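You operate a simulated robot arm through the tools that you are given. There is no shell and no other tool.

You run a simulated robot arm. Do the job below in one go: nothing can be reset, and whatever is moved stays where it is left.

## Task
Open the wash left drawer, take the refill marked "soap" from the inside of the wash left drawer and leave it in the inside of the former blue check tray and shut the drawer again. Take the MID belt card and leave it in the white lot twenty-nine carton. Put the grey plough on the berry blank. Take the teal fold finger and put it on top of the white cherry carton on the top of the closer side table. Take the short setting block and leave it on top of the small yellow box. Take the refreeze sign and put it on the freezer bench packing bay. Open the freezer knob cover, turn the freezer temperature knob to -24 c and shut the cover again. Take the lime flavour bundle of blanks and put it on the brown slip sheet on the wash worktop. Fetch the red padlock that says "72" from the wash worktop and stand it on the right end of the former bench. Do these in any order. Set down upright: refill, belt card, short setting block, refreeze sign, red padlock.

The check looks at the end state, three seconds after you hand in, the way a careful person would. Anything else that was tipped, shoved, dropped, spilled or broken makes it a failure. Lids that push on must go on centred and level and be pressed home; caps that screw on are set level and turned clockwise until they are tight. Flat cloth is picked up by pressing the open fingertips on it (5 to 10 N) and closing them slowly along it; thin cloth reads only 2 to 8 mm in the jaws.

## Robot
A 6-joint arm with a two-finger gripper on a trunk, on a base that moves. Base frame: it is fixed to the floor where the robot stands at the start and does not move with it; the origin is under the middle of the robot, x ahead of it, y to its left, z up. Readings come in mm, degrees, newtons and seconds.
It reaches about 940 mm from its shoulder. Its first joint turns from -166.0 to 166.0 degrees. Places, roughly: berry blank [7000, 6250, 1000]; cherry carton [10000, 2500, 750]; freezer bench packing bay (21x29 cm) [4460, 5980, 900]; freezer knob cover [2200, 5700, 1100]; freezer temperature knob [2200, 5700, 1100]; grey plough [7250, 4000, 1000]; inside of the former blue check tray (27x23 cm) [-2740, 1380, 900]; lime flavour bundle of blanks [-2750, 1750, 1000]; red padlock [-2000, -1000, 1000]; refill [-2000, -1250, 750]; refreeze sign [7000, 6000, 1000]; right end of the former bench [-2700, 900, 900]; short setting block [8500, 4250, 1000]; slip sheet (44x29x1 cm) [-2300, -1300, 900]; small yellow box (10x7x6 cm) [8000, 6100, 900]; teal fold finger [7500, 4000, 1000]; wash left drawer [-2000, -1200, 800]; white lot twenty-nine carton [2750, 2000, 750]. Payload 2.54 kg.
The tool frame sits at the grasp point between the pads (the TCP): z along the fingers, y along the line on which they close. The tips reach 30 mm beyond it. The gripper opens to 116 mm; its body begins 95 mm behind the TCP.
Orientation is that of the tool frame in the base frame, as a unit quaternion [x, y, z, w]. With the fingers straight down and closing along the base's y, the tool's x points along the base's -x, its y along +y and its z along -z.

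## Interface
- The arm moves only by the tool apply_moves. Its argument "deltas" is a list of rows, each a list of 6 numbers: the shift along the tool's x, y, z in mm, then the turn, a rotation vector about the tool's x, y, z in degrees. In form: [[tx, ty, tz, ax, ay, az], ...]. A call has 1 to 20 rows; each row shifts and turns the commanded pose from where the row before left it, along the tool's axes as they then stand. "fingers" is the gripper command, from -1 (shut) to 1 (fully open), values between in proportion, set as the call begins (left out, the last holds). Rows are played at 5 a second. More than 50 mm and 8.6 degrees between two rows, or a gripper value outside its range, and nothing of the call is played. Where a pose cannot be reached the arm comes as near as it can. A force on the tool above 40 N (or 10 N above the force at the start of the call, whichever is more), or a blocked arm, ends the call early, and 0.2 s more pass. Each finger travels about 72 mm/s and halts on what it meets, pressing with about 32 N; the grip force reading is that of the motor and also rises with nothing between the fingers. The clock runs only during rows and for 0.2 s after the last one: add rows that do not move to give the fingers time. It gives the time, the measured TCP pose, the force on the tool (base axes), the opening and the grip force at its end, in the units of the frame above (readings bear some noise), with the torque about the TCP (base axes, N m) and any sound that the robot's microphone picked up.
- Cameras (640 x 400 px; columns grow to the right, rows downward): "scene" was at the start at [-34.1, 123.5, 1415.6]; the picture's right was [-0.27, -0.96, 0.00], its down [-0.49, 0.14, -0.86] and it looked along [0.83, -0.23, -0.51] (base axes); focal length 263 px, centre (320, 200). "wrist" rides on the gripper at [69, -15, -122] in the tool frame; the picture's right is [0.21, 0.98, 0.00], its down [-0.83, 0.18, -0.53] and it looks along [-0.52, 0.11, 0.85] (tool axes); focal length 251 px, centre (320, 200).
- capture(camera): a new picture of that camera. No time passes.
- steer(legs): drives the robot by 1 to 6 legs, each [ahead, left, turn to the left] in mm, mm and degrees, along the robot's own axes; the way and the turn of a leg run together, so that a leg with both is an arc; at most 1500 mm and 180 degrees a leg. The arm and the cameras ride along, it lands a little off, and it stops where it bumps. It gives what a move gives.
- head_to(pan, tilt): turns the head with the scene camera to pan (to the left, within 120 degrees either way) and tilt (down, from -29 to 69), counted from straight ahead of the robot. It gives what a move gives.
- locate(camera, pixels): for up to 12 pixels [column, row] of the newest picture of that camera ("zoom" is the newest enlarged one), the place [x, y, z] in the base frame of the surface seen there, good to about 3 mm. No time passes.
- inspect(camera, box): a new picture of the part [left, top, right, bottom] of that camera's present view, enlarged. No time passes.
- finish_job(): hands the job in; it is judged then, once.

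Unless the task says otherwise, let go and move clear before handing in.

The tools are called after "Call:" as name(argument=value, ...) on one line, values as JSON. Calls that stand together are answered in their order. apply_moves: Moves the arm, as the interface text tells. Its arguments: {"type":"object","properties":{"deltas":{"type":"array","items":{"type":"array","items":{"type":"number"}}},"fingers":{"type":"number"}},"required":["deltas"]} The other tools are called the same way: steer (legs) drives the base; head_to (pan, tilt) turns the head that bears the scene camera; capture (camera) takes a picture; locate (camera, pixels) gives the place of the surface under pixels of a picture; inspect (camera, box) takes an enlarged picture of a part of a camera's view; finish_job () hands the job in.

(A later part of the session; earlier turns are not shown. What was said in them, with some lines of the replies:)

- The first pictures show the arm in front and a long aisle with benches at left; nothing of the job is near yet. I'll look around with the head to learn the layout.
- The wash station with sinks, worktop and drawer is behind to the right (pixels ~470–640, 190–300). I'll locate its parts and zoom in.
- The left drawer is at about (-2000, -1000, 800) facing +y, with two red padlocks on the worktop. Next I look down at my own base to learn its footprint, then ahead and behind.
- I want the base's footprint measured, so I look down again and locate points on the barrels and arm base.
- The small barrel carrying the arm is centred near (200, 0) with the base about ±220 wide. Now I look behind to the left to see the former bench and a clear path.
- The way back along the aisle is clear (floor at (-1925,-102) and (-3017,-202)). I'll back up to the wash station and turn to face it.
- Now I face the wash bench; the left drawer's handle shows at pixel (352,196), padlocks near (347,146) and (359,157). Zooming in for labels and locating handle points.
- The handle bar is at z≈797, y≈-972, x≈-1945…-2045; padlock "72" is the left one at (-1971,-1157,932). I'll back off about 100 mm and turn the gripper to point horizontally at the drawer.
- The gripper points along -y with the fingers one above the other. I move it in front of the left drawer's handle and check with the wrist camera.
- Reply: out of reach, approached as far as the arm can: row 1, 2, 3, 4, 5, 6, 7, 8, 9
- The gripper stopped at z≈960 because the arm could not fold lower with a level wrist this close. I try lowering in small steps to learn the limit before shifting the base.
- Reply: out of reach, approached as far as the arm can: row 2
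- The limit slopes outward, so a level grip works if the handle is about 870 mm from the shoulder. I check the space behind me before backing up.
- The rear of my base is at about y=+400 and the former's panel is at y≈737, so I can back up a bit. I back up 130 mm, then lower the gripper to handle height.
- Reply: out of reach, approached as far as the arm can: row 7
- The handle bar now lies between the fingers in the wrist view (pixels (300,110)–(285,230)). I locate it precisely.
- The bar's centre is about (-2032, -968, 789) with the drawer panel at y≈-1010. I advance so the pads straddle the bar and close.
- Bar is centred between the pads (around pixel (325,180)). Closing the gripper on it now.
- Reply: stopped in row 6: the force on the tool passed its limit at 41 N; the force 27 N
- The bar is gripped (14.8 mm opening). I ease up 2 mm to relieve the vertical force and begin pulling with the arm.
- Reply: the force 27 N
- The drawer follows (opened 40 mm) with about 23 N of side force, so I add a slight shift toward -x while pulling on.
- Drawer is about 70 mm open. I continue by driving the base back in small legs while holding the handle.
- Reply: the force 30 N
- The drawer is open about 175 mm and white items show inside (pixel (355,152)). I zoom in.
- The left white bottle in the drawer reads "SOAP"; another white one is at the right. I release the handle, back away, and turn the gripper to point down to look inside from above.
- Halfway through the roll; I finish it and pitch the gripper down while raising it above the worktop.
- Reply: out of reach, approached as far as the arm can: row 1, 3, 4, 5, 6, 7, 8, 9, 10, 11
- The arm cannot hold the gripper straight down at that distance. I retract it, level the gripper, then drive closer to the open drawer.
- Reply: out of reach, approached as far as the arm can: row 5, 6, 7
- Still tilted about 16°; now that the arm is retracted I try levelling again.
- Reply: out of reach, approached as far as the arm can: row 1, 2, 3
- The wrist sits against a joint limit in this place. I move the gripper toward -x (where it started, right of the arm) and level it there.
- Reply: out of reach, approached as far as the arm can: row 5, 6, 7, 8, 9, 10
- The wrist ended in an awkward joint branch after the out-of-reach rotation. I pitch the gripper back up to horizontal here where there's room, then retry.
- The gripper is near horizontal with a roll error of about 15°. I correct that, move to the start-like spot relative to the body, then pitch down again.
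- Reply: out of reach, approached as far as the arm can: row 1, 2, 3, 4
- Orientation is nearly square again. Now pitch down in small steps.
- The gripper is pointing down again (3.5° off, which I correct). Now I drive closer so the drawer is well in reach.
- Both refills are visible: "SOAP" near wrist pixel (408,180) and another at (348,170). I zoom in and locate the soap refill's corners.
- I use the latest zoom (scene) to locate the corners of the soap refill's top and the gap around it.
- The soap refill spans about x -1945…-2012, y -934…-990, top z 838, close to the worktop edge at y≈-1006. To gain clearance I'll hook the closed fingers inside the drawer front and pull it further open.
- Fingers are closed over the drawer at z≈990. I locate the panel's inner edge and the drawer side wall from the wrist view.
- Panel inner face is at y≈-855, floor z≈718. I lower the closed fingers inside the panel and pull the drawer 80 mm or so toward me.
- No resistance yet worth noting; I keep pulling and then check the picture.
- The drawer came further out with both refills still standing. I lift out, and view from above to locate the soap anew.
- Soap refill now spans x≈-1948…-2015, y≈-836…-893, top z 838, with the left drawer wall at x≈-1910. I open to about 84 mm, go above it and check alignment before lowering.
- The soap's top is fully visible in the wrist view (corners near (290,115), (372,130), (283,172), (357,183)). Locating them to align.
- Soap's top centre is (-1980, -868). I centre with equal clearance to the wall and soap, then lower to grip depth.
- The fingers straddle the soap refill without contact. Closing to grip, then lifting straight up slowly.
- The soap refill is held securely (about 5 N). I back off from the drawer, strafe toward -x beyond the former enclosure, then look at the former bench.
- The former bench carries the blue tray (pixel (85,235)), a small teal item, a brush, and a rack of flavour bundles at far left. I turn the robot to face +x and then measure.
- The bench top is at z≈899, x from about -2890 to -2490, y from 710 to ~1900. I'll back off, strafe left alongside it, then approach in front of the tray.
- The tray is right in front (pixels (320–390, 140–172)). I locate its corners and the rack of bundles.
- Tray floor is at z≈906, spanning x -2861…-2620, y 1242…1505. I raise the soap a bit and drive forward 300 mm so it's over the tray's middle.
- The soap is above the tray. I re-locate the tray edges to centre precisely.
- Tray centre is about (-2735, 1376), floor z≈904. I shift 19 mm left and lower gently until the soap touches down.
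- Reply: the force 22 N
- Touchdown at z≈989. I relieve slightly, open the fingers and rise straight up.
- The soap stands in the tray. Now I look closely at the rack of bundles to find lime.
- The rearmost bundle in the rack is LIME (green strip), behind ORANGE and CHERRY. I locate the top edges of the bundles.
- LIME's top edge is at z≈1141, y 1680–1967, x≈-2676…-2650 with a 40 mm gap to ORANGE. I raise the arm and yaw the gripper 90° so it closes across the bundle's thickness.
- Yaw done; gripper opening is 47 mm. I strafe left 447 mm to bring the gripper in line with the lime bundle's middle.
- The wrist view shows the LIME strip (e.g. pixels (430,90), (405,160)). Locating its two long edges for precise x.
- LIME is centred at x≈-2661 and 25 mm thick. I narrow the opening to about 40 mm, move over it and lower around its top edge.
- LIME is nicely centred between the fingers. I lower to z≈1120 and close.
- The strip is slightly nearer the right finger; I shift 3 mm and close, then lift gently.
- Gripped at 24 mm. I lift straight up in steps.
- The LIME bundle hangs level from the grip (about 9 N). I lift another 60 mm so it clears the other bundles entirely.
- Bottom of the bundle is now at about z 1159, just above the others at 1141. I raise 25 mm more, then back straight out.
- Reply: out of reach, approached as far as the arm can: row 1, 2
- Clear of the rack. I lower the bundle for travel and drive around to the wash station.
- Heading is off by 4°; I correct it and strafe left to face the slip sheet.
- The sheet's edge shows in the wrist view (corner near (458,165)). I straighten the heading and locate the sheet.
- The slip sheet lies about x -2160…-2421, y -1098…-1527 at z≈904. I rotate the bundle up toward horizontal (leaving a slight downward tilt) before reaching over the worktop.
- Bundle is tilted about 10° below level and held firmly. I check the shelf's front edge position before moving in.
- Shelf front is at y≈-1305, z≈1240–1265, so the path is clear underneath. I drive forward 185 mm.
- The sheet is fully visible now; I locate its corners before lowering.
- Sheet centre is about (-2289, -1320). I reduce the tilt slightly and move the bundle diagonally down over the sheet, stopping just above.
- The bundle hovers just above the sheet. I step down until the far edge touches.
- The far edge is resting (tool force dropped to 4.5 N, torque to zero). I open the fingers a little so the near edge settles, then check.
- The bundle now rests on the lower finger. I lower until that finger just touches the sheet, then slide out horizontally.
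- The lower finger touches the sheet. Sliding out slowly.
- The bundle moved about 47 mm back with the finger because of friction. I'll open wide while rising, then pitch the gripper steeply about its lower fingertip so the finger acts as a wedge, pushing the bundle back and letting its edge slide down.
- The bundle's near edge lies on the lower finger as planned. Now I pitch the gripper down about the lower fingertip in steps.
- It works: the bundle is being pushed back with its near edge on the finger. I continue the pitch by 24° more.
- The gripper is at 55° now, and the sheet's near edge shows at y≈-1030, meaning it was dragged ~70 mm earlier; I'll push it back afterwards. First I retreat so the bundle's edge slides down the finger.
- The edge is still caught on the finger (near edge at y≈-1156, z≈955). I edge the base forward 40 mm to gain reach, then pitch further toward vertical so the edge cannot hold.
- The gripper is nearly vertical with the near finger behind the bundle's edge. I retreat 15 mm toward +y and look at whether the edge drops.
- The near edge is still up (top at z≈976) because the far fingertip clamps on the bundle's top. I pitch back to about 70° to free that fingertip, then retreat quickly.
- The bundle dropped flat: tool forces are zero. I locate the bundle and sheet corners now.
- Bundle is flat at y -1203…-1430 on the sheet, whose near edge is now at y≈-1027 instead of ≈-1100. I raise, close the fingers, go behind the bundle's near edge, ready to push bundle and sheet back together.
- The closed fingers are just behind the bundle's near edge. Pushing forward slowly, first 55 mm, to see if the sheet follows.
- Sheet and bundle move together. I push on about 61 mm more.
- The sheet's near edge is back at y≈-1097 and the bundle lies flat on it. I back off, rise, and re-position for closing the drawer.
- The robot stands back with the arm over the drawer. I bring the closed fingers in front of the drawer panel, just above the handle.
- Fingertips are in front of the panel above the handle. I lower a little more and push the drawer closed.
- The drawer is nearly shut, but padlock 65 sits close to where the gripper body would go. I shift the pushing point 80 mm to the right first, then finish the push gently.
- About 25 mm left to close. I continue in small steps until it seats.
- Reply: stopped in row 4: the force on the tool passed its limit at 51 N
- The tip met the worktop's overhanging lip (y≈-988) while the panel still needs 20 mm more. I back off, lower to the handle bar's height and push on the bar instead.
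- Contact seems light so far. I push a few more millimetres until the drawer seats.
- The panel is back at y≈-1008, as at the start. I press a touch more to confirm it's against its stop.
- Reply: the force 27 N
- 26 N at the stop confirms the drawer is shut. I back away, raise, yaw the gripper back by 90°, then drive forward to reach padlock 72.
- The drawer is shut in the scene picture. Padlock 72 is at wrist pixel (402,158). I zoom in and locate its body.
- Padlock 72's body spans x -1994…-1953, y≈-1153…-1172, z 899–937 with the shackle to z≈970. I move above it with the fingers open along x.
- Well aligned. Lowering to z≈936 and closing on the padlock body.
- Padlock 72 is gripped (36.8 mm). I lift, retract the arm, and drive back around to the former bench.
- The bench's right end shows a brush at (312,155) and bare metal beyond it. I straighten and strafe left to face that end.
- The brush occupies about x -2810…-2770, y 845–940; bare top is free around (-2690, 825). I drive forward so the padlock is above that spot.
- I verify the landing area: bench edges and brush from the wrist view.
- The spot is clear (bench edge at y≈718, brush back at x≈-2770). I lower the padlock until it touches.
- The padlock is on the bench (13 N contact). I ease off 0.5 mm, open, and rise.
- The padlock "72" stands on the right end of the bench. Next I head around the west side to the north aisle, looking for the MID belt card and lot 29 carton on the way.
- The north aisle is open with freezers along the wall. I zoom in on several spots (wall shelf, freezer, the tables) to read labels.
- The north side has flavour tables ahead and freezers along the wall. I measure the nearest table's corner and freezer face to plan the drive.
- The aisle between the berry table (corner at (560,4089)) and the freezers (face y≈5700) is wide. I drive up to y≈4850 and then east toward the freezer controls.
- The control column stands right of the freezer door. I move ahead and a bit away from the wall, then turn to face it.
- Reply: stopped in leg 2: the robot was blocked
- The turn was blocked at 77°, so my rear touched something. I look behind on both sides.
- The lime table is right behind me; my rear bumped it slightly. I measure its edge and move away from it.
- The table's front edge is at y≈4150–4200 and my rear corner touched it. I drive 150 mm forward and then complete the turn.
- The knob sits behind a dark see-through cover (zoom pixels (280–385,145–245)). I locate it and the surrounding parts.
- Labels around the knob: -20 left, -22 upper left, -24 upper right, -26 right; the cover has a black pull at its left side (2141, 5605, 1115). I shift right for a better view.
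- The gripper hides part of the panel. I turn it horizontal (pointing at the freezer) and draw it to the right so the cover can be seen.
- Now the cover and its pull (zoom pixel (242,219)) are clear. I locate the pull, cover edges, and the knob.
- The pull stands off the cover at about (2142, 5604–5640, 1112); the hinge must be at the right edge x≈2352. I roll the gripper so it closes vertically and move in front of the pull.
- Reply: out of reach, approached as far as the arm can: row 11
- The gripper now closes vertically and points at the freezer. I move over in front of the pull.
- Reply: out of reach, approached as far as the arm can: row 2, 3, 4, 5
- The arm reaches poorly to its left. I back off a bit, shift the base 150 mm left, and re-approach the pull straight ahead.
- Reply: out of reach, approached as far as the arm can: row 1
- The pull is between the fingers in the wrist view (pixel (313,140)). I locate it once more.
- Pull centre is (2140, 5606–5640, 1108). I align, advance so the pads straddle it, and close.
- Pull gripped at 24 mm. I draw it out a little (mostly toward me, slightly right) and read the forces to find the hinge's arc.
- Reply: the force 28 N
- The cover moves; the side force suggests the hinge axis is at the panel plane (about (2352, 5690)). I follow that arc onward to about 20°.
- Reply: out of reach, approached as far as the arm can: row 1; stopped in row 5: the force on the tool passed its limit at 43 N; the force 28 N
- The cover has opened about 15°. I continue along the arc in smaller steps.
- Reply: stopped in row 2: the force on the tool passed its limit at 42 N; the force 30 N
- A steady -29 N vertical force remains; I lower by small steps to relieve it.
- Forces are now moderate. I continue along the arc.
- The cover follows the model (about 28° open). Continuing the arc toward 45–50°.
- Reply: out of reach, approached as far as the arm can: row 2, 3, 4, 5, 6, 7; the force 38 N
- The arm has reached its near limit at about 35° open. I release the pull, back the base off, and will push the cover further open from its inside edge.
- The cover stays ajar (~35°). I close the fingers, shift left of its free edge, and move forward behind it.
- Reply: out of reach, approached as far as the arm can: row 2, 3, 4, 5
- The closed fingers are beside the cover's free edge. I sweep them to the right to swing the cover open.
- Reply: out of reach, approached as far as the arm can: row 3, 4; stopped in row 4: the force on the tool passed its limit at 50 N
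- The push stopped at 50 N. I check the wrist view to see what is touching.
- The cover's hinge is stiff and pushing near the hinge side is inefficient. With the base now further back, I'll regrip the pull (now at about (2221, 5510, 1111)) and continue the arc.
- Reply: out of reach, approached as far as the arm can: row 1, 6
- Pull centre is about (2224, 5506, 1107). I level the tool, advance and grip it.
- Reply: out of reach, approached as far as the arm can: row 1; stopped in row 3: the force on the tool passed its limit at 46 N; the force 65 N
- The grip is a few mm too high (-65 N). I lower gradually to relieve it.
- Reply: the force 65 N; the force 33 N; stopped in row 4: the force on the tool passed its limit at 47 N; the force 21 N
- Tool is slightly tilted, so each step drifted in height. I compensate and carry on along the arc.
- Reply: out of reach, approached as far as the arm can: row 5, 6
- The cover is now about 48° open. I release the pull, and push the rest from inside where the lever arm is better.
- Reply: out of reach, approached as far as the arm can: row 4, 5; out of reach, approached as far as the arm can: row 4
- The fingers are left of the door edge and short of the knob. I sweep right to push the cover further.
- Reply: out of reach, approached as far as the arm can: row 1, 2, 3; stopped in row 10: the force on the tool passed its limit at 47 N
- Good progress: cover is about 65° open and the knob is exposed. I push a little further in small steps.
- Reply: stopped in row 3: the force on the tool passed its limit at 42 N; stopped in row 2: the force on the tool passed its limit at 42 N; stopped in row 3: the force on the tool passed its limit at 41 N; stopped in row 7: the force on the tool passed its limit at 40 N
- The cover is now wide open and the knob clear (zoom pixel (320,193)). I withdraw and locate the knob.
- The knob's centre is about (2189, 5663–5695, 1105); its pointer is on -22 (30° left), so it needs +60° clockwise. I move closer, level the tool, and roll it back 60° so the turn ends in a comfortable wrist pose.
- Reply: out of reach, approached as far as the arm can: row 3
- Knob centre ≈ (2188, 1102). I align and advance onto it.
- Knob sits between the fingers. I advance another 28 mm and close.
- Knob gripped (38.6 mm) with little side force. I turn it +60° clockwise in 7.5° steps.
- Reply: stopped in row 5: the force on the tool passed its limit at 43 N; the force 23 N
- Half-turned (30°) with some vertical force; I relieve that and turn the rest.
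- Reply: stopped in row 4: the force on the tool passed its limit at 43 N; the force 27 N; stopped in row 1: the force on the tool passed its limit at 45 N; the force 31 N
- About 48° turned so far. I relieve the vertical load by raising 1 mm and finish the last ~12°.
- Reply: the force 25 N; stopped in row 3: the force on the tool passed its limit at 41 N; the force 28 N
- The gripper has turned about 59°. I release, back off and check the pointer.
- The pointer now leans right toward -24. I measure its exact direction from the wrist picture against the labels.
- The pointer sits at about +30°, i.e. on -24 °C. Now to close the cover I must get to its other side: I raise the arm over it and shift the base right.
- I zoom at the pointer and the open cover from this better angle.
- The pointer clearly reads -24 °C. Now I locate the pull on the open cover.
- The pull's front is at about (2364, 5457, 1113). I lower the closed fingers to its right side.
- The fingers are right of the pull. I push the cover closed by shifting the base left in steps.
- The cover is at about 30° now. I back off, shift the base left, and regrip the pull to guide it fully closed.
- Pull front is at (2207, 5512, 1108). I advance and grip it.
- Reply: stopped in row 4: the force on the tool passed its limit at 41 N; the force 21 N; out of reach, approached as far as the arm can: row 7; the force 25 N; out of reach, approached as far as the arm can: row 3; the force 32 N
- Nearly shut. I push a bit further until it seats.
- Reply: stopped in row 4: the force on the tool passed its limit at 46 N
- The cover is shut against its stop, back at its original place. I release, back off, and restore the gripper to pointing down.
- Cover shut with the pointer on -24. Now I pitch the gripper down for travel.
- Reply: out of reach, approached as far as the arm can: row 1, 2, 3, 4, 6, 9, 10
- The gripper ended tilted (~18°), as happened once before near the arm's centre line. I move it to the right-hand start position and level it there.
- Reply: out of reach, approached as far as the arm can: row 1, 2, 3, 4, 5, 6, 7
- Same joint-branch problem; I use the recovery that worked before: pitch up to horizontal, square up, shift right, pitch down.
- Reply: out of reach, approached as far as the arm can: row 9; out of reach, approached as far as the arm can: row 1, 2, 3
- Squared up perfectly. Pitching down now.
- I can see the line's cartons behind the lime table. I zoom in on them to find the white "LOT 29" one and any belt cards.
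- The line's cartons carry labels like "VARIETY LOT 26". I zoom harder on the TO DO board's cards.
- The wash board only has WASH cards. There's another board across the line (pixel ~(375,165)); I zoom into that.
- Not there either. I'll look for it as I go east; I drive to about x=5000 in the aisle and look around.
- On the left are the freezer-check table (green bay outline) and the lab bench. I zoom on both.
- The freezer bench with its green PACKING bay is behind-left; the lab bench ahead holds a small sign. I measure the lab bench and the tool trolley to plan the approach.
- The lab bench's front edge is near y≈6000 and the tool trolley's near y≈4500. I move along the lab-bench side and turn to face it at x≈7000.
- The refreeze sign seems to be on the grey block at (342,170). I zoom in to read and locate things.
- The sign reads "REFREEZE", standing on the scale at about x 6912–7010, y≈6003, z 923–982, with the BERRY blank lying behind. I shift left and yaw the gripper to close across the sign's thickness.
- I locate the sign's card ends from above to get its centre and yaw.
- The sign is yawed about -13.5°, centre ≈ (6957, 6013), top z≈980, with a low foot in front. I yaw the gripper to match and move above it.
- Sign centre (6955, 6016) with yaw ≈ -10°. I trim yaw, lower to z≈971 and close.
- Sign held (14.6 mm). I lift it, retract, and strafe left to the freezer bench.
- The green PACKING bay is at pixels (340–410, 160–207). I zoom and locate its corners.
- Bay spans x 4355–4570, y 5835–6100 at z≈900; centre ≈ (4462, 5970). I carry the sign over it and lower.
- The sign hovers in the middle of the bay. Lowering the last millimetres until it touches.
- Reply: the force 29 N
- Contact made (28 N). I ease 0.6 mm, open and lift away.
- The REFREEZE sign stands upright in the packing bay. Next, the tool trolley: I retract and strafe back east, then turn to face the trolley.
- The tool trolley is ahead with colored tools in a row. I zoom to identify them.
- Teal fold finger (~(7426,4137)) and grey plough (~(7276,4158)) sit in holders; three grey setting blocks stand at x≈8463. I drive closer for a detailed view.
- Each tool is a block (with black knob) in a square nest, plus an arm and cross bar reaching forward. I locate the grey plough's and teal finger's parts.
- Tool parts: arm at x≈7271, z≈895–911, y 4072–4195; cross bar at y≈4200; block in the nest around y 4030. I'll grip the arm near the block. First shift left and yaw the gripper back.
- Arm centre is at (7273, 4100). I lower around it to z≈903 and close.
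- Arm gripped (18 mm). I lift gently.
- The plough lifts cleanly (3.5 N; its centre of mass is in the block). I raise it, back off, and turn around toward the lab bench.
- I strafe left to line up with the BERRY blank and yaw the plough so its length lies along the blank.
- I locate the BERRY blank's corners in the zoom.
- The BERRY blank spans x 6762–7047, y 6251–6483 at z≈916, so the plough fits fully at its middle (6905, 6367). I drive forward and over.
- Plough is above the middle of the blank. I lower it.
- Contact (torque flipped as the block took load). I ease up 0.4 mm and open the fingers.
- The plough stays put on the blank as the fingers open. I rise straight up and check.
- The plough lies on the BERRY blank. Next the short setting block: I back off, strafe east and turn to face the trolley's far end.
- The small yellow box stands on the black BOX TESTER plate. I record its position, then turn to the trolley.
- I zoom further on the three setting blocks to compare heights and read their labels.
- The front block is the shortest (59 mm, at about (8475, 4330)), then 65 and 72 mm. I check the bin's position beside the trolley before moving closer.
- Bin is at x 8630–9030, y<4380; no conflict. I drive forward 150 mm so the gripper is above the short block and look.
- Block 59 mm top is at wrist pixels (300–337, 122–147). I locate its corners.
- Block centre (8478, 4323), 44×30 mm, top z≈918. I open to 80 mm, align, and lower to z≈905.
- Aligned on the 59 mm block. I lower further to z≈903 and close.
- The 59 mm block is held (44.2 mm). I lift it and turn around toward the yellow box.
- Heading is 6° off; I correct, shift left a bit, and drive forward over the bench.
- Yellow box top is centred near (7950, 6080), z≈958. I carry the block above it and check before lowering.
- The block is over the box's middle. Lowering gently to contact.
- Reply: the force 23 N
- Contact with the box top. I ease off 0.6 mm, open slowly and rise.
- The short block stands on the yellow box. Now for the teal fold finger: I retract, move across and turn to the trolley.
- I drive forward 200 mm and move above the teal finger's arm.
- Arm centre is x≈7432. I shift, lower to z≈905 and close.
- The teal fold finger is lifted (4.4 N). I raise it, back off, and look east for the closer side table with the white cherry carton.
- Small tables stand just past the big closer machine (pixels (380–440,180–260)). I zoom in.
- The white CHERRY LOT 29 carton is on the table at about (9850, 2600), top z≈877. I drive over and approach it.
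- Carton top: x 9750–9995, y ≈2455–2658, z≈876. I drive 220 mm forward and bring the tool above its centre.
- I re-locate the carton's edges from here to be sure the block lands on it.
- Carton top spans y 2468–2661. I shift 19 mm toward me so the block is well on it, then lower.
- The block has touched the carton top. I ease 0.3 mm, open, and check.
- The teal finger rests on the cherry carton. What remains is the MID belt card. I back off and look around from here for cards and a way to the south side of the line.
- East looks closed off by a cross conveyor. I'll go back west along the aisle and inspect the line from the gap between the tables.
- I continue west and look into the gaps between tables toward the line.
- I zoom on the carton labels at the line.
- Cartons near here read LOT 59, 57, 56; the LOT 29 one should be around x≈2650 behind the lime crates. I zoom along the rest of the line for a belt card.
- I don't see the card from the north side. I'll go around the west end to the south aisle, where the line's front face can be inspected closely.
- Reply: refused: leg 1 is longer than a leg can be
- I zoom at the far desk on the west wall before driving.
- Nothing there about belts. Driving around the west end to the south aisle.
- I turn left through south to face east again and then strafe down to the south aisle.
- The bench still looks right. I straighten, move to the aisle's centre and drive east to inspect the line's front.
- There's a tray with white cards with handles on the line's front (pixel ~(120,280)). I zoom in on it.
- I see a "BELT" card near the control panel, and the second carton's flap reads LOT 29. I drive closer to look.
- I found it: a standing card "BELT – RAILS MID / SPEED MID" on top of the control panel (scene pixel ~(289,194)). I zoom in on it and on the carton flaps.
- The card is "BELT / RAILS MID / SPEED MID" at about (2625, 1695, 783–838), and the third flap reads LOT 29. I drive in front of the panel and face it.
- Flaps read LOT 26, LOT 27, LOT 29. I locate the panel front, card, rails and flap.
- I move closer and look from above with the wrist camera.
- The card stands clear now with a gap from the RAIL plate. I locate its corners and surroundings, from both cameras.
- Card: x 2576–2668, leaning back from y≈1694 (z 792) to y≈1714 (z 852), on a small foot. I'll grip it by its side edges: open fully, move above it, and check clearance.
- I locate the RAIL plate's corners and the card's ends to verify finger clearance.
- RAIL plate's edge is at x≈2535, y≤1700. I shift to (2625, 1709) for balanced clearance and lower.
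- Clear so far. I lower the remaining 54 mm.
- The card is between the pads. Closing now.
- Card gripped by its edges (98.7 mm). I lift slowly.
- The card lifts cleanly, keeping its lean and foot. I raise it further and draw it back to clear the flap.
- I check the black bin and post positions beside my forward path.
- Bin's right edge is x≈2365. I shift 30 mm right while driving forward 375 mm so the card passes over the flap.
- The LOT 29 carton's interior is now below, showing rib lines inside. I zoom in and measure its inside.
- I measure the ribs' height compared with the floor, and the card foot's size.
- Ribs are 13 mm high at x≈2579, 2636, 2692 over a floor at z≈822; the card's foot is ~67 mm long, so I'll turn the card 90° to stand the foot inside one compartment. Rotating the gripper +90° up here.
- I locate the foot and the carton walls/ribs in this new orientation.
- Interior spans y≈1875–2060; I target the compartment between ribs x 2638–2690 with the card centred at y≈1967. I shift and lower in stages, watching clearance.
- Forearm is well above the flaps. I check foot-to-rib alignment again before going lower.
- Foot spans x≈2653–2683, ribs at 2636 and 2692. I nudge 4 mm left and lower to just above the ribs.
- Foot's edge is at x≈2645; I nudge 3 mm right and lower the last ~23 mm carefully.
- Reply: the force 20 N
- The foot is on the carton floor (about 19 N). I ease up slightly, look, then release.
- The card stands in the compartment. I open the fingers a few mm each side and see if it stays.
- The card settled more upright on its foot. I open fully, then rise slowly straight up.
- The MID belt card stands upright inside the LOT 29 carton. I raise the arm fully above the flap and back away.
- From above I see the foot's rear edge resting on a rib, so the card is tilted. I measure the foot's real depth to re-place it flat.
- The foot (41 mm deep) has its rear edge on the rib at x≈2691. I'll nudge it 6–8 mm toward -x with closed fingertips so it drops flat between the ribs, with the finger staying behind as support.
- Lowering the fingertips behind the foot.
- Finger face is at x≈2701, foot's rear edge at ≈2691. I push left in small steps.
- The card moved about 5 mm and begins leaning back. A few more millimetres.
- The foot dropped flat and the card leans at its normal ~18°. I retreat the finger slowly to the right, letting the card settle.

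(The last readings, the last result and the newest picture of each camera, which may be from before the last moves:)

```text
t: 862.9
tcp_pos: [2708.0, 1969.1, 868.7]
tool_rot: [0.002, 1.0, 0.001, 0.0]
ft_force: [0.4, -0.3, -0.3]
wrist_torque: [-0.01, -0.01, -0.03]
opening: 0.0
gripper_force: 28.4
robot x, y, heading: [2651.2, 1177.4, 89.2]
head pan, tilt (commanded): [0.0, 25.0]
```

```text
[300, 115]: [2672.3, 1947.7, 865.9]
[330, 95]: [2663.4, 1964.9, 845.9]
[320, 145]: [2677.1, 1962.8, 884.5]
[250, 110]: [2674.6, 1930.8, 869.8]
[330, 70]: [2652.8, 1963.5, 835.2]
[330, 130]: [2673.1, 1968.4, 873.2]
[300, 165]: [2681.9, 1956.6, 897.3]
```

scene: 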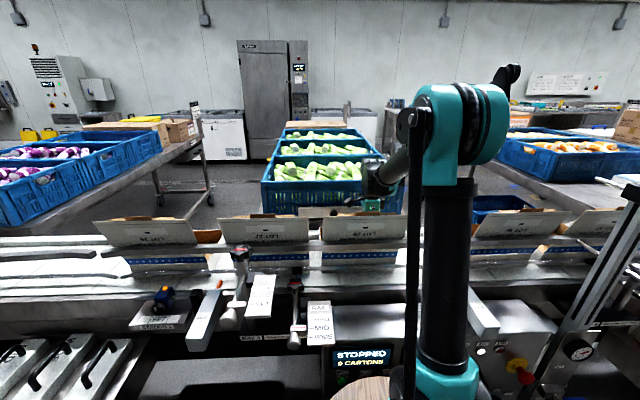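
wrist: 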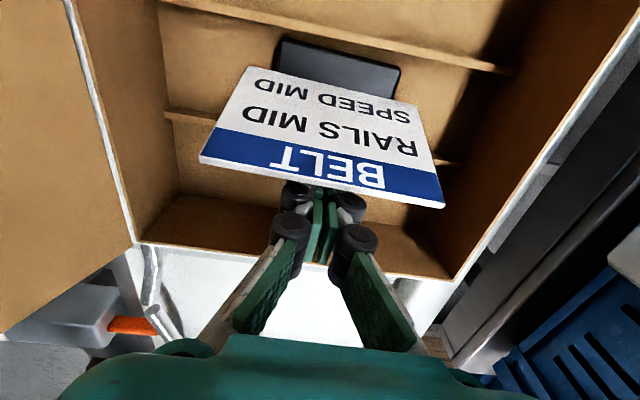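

The card stands on its own at its usual lean. I move the finger a little further away and rise to verify from above.

Call:
apply_moves(deltas=[[-8, 0, 0, 0, 0, 0], [0, 0, -30, 0, 0, 0], [0, 0, -40, 0, 0, 0], [0, 0, -40, 0, 0, 0], [0, 0, -40, 0, 0, 0], [0, 0, -40, 0, 0, 0], [0, 0, -40, 0, 0, 0], [20, 0, -40, 0, 0, 0], [10, 0, -30, 0, 0, 0], [0, 0, 0, 0, 0, 0]])

Call:
capture(camera="wrist")

Call:
inspect(camera="wrist", box=[220, 0, 440, 150])

Call:
locate(camera="zoom", pixels=[[255, 170], [355, 190], [300, 180], [245, 240], [345, 260], [300, 215], [300, 240], [160, 125], [430, 180], [160, 233], [400, 276]])

```text
t: 865.0
tcp_pos: [2687.6, 1967.1, 1168.1]
tool_rot: [0.001, 1.0, 0.001, -0.001]
ft_force: [0.2, 0.0, -0.1]
wrist_torque: [0.0, -0.02, 0.01]
opening: 0.1
gripper_force: 28.2
robot x, y, heading: [2650.6, 1176.6, 89.4]
head pan, tilt (commanded): [0.0, 25.0]
```

```text
taken
```

wrist: 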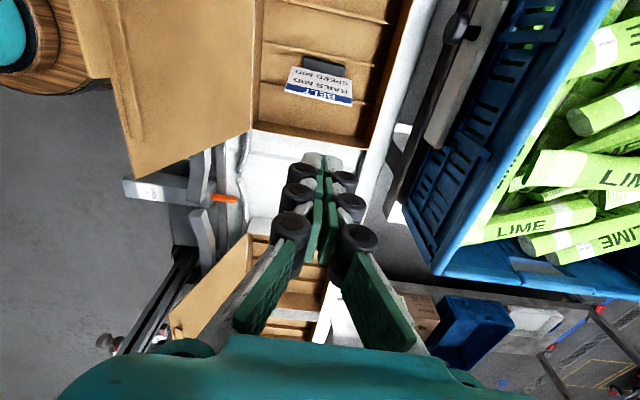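

```text
2.67 times, centred on (330, 75) of wrist
```

zoom: 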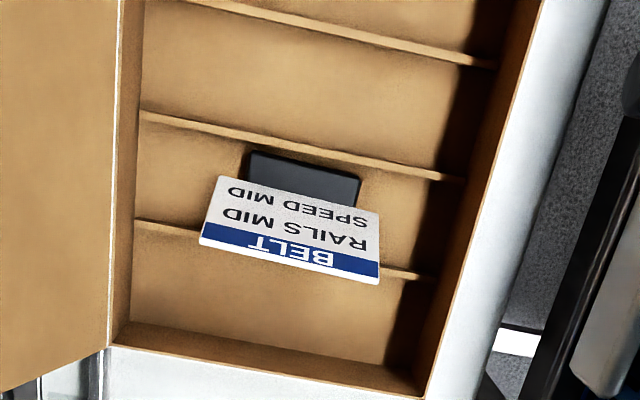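

```text
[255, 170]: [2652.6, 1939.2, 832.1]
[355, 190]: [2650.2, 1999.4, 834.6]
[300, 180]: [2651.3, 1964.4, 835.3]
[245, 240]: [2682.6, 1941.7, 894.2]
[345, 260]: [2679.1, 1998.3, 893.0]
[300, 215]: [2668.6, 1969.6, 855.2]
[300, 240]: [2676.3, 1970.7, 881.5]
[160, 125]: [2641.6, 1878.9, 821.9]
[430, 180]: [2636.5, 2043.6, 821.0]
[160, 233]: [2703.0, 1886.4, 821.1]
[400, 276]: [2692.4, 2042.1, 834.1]
```

The card's foot now sits flat between the ribs with the card at its normal lean. I back the robot away from the line and take a final look.

Call:
steer(legs=[[-450, 0, 0]])

Call:
capture(camera="scene")

Call:
capture(camera="wrist")

```text
t: 867.8
tcp_pos: [2676.7, 1522.5, 1167.7]
tool_rot: [-0.004, 1.0, 0.0, 0.0]
ft_force: [-0.1, 0.3, 0.5]
wrist_torque: [0.03, 0.0, 0.01]
opening: 0.0
gripper_force: 28.7
robot x, y, heading: [2645.7, 732.9, 90.0]
head pan, tilt (commanded): [0.0, 25.0]
```

```text
taken
```

scene: 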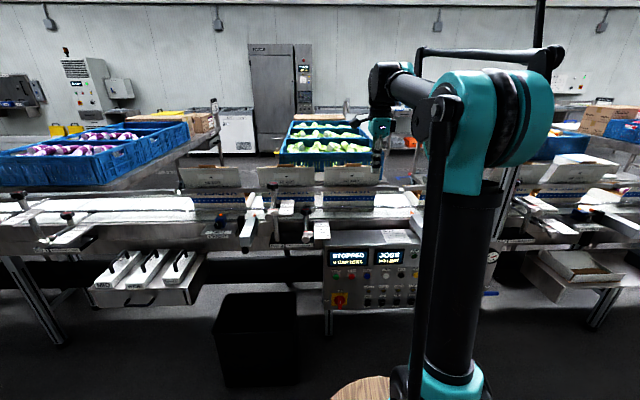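

```text
taken
```

wrist: 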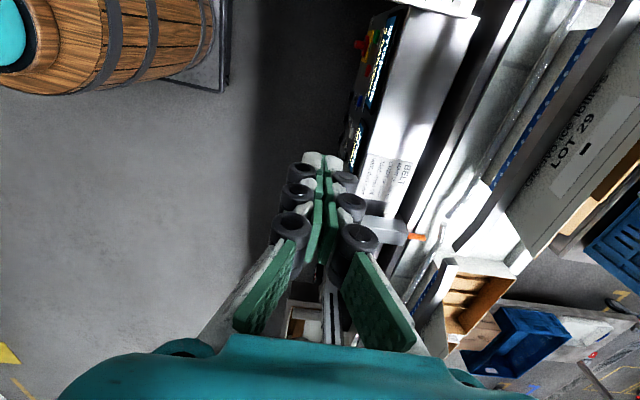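

Clear of the line. I take a last look toward the wash bench to confirm the bundle, drawer and sheet.

Call:
head_to(pan=113, tilt=12)

Call:
capture(camera="scene")

Call:
inspect(camera="scene", box=[270, 130, 390, 230])

```text
t: 869.7
tcp_pos: [2676.8, 1522.8, 1167.3]
tool_rot: [-0.004, 1.0, 0.0, 0.0]
ft_force: [-0.2, -0.5, 0.0]
wrist_torque: [0.0, 0.04, 0.03]
opening: 0.0
gripper_force: 28.7
robot x, y, heading: [2645.5, 734.0, 89.8]
head pan, tilt (commanded): [113.0, 12.0]
```

```text
taken
```

scene: 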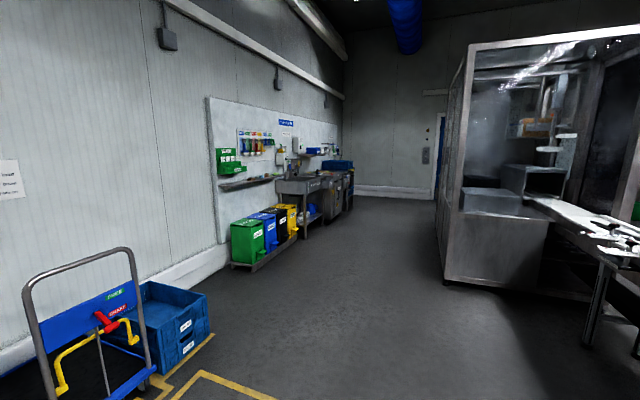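

```text
4.00 times, centred on (330, 180) of scene
```

zoom: 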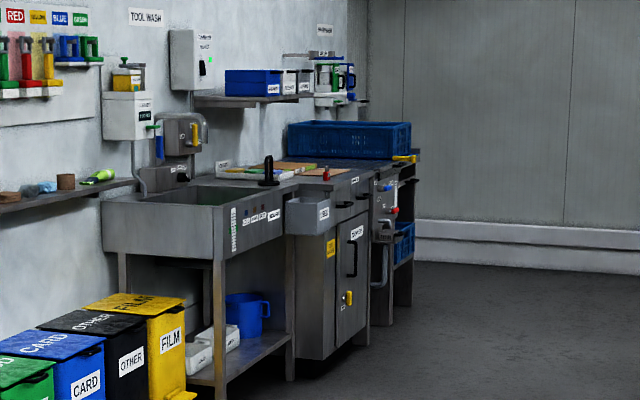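

All nine jobs are done, and everything I can check from here is in place. The gripper is empty and the arm is clear, so I'm handing in.

Call:
finish_job()

```text
The job is handed in.
```

I finished all nine tasks and handed the job in. The check's verdict hasn't come back.

- **Soap refill:** it stands in the former blue check tray, and the wash left drawer is shut against its stop.
- **MID belt card:** it stands upright in the white lot 29 carton, with its foot flat between the carton's ribs. It first landed partly on a rib, so I nudged it off.
- **Grey plough:** it lies on the berry blank.
- **Teal fold finger:** it is on top of the white cherry carton on the closer side table.
- **Short setting block:** I took the 59 mm one, the shortest of the three. It stands on the small yellow box.
- **Refreeze sign:** it stands in the freezer bench packing bay.
- **Freezer knob:** it points to -24 °C and the cover is shut again. I didn't press the SET button, so the display still read -22 °C.
- **Lime bundle:** it lies flat on the brown slip sheet. It is slightly wider than the sheet and sticks out about 20 mm on one side.
- **Red padlock 72:** it stands on the right end of the former bench.

Two things were disturbed along the way:

- **Slip sheet:** it slid about 70 mm while I laid the bundle down. I pushed it back to within about 10 mm of where it was.
- **Lime table:** the robot's rear corner bumped it while turning at the freezer. I saw nothing spilled or tipped, but I didn't measure whether the table shifted.
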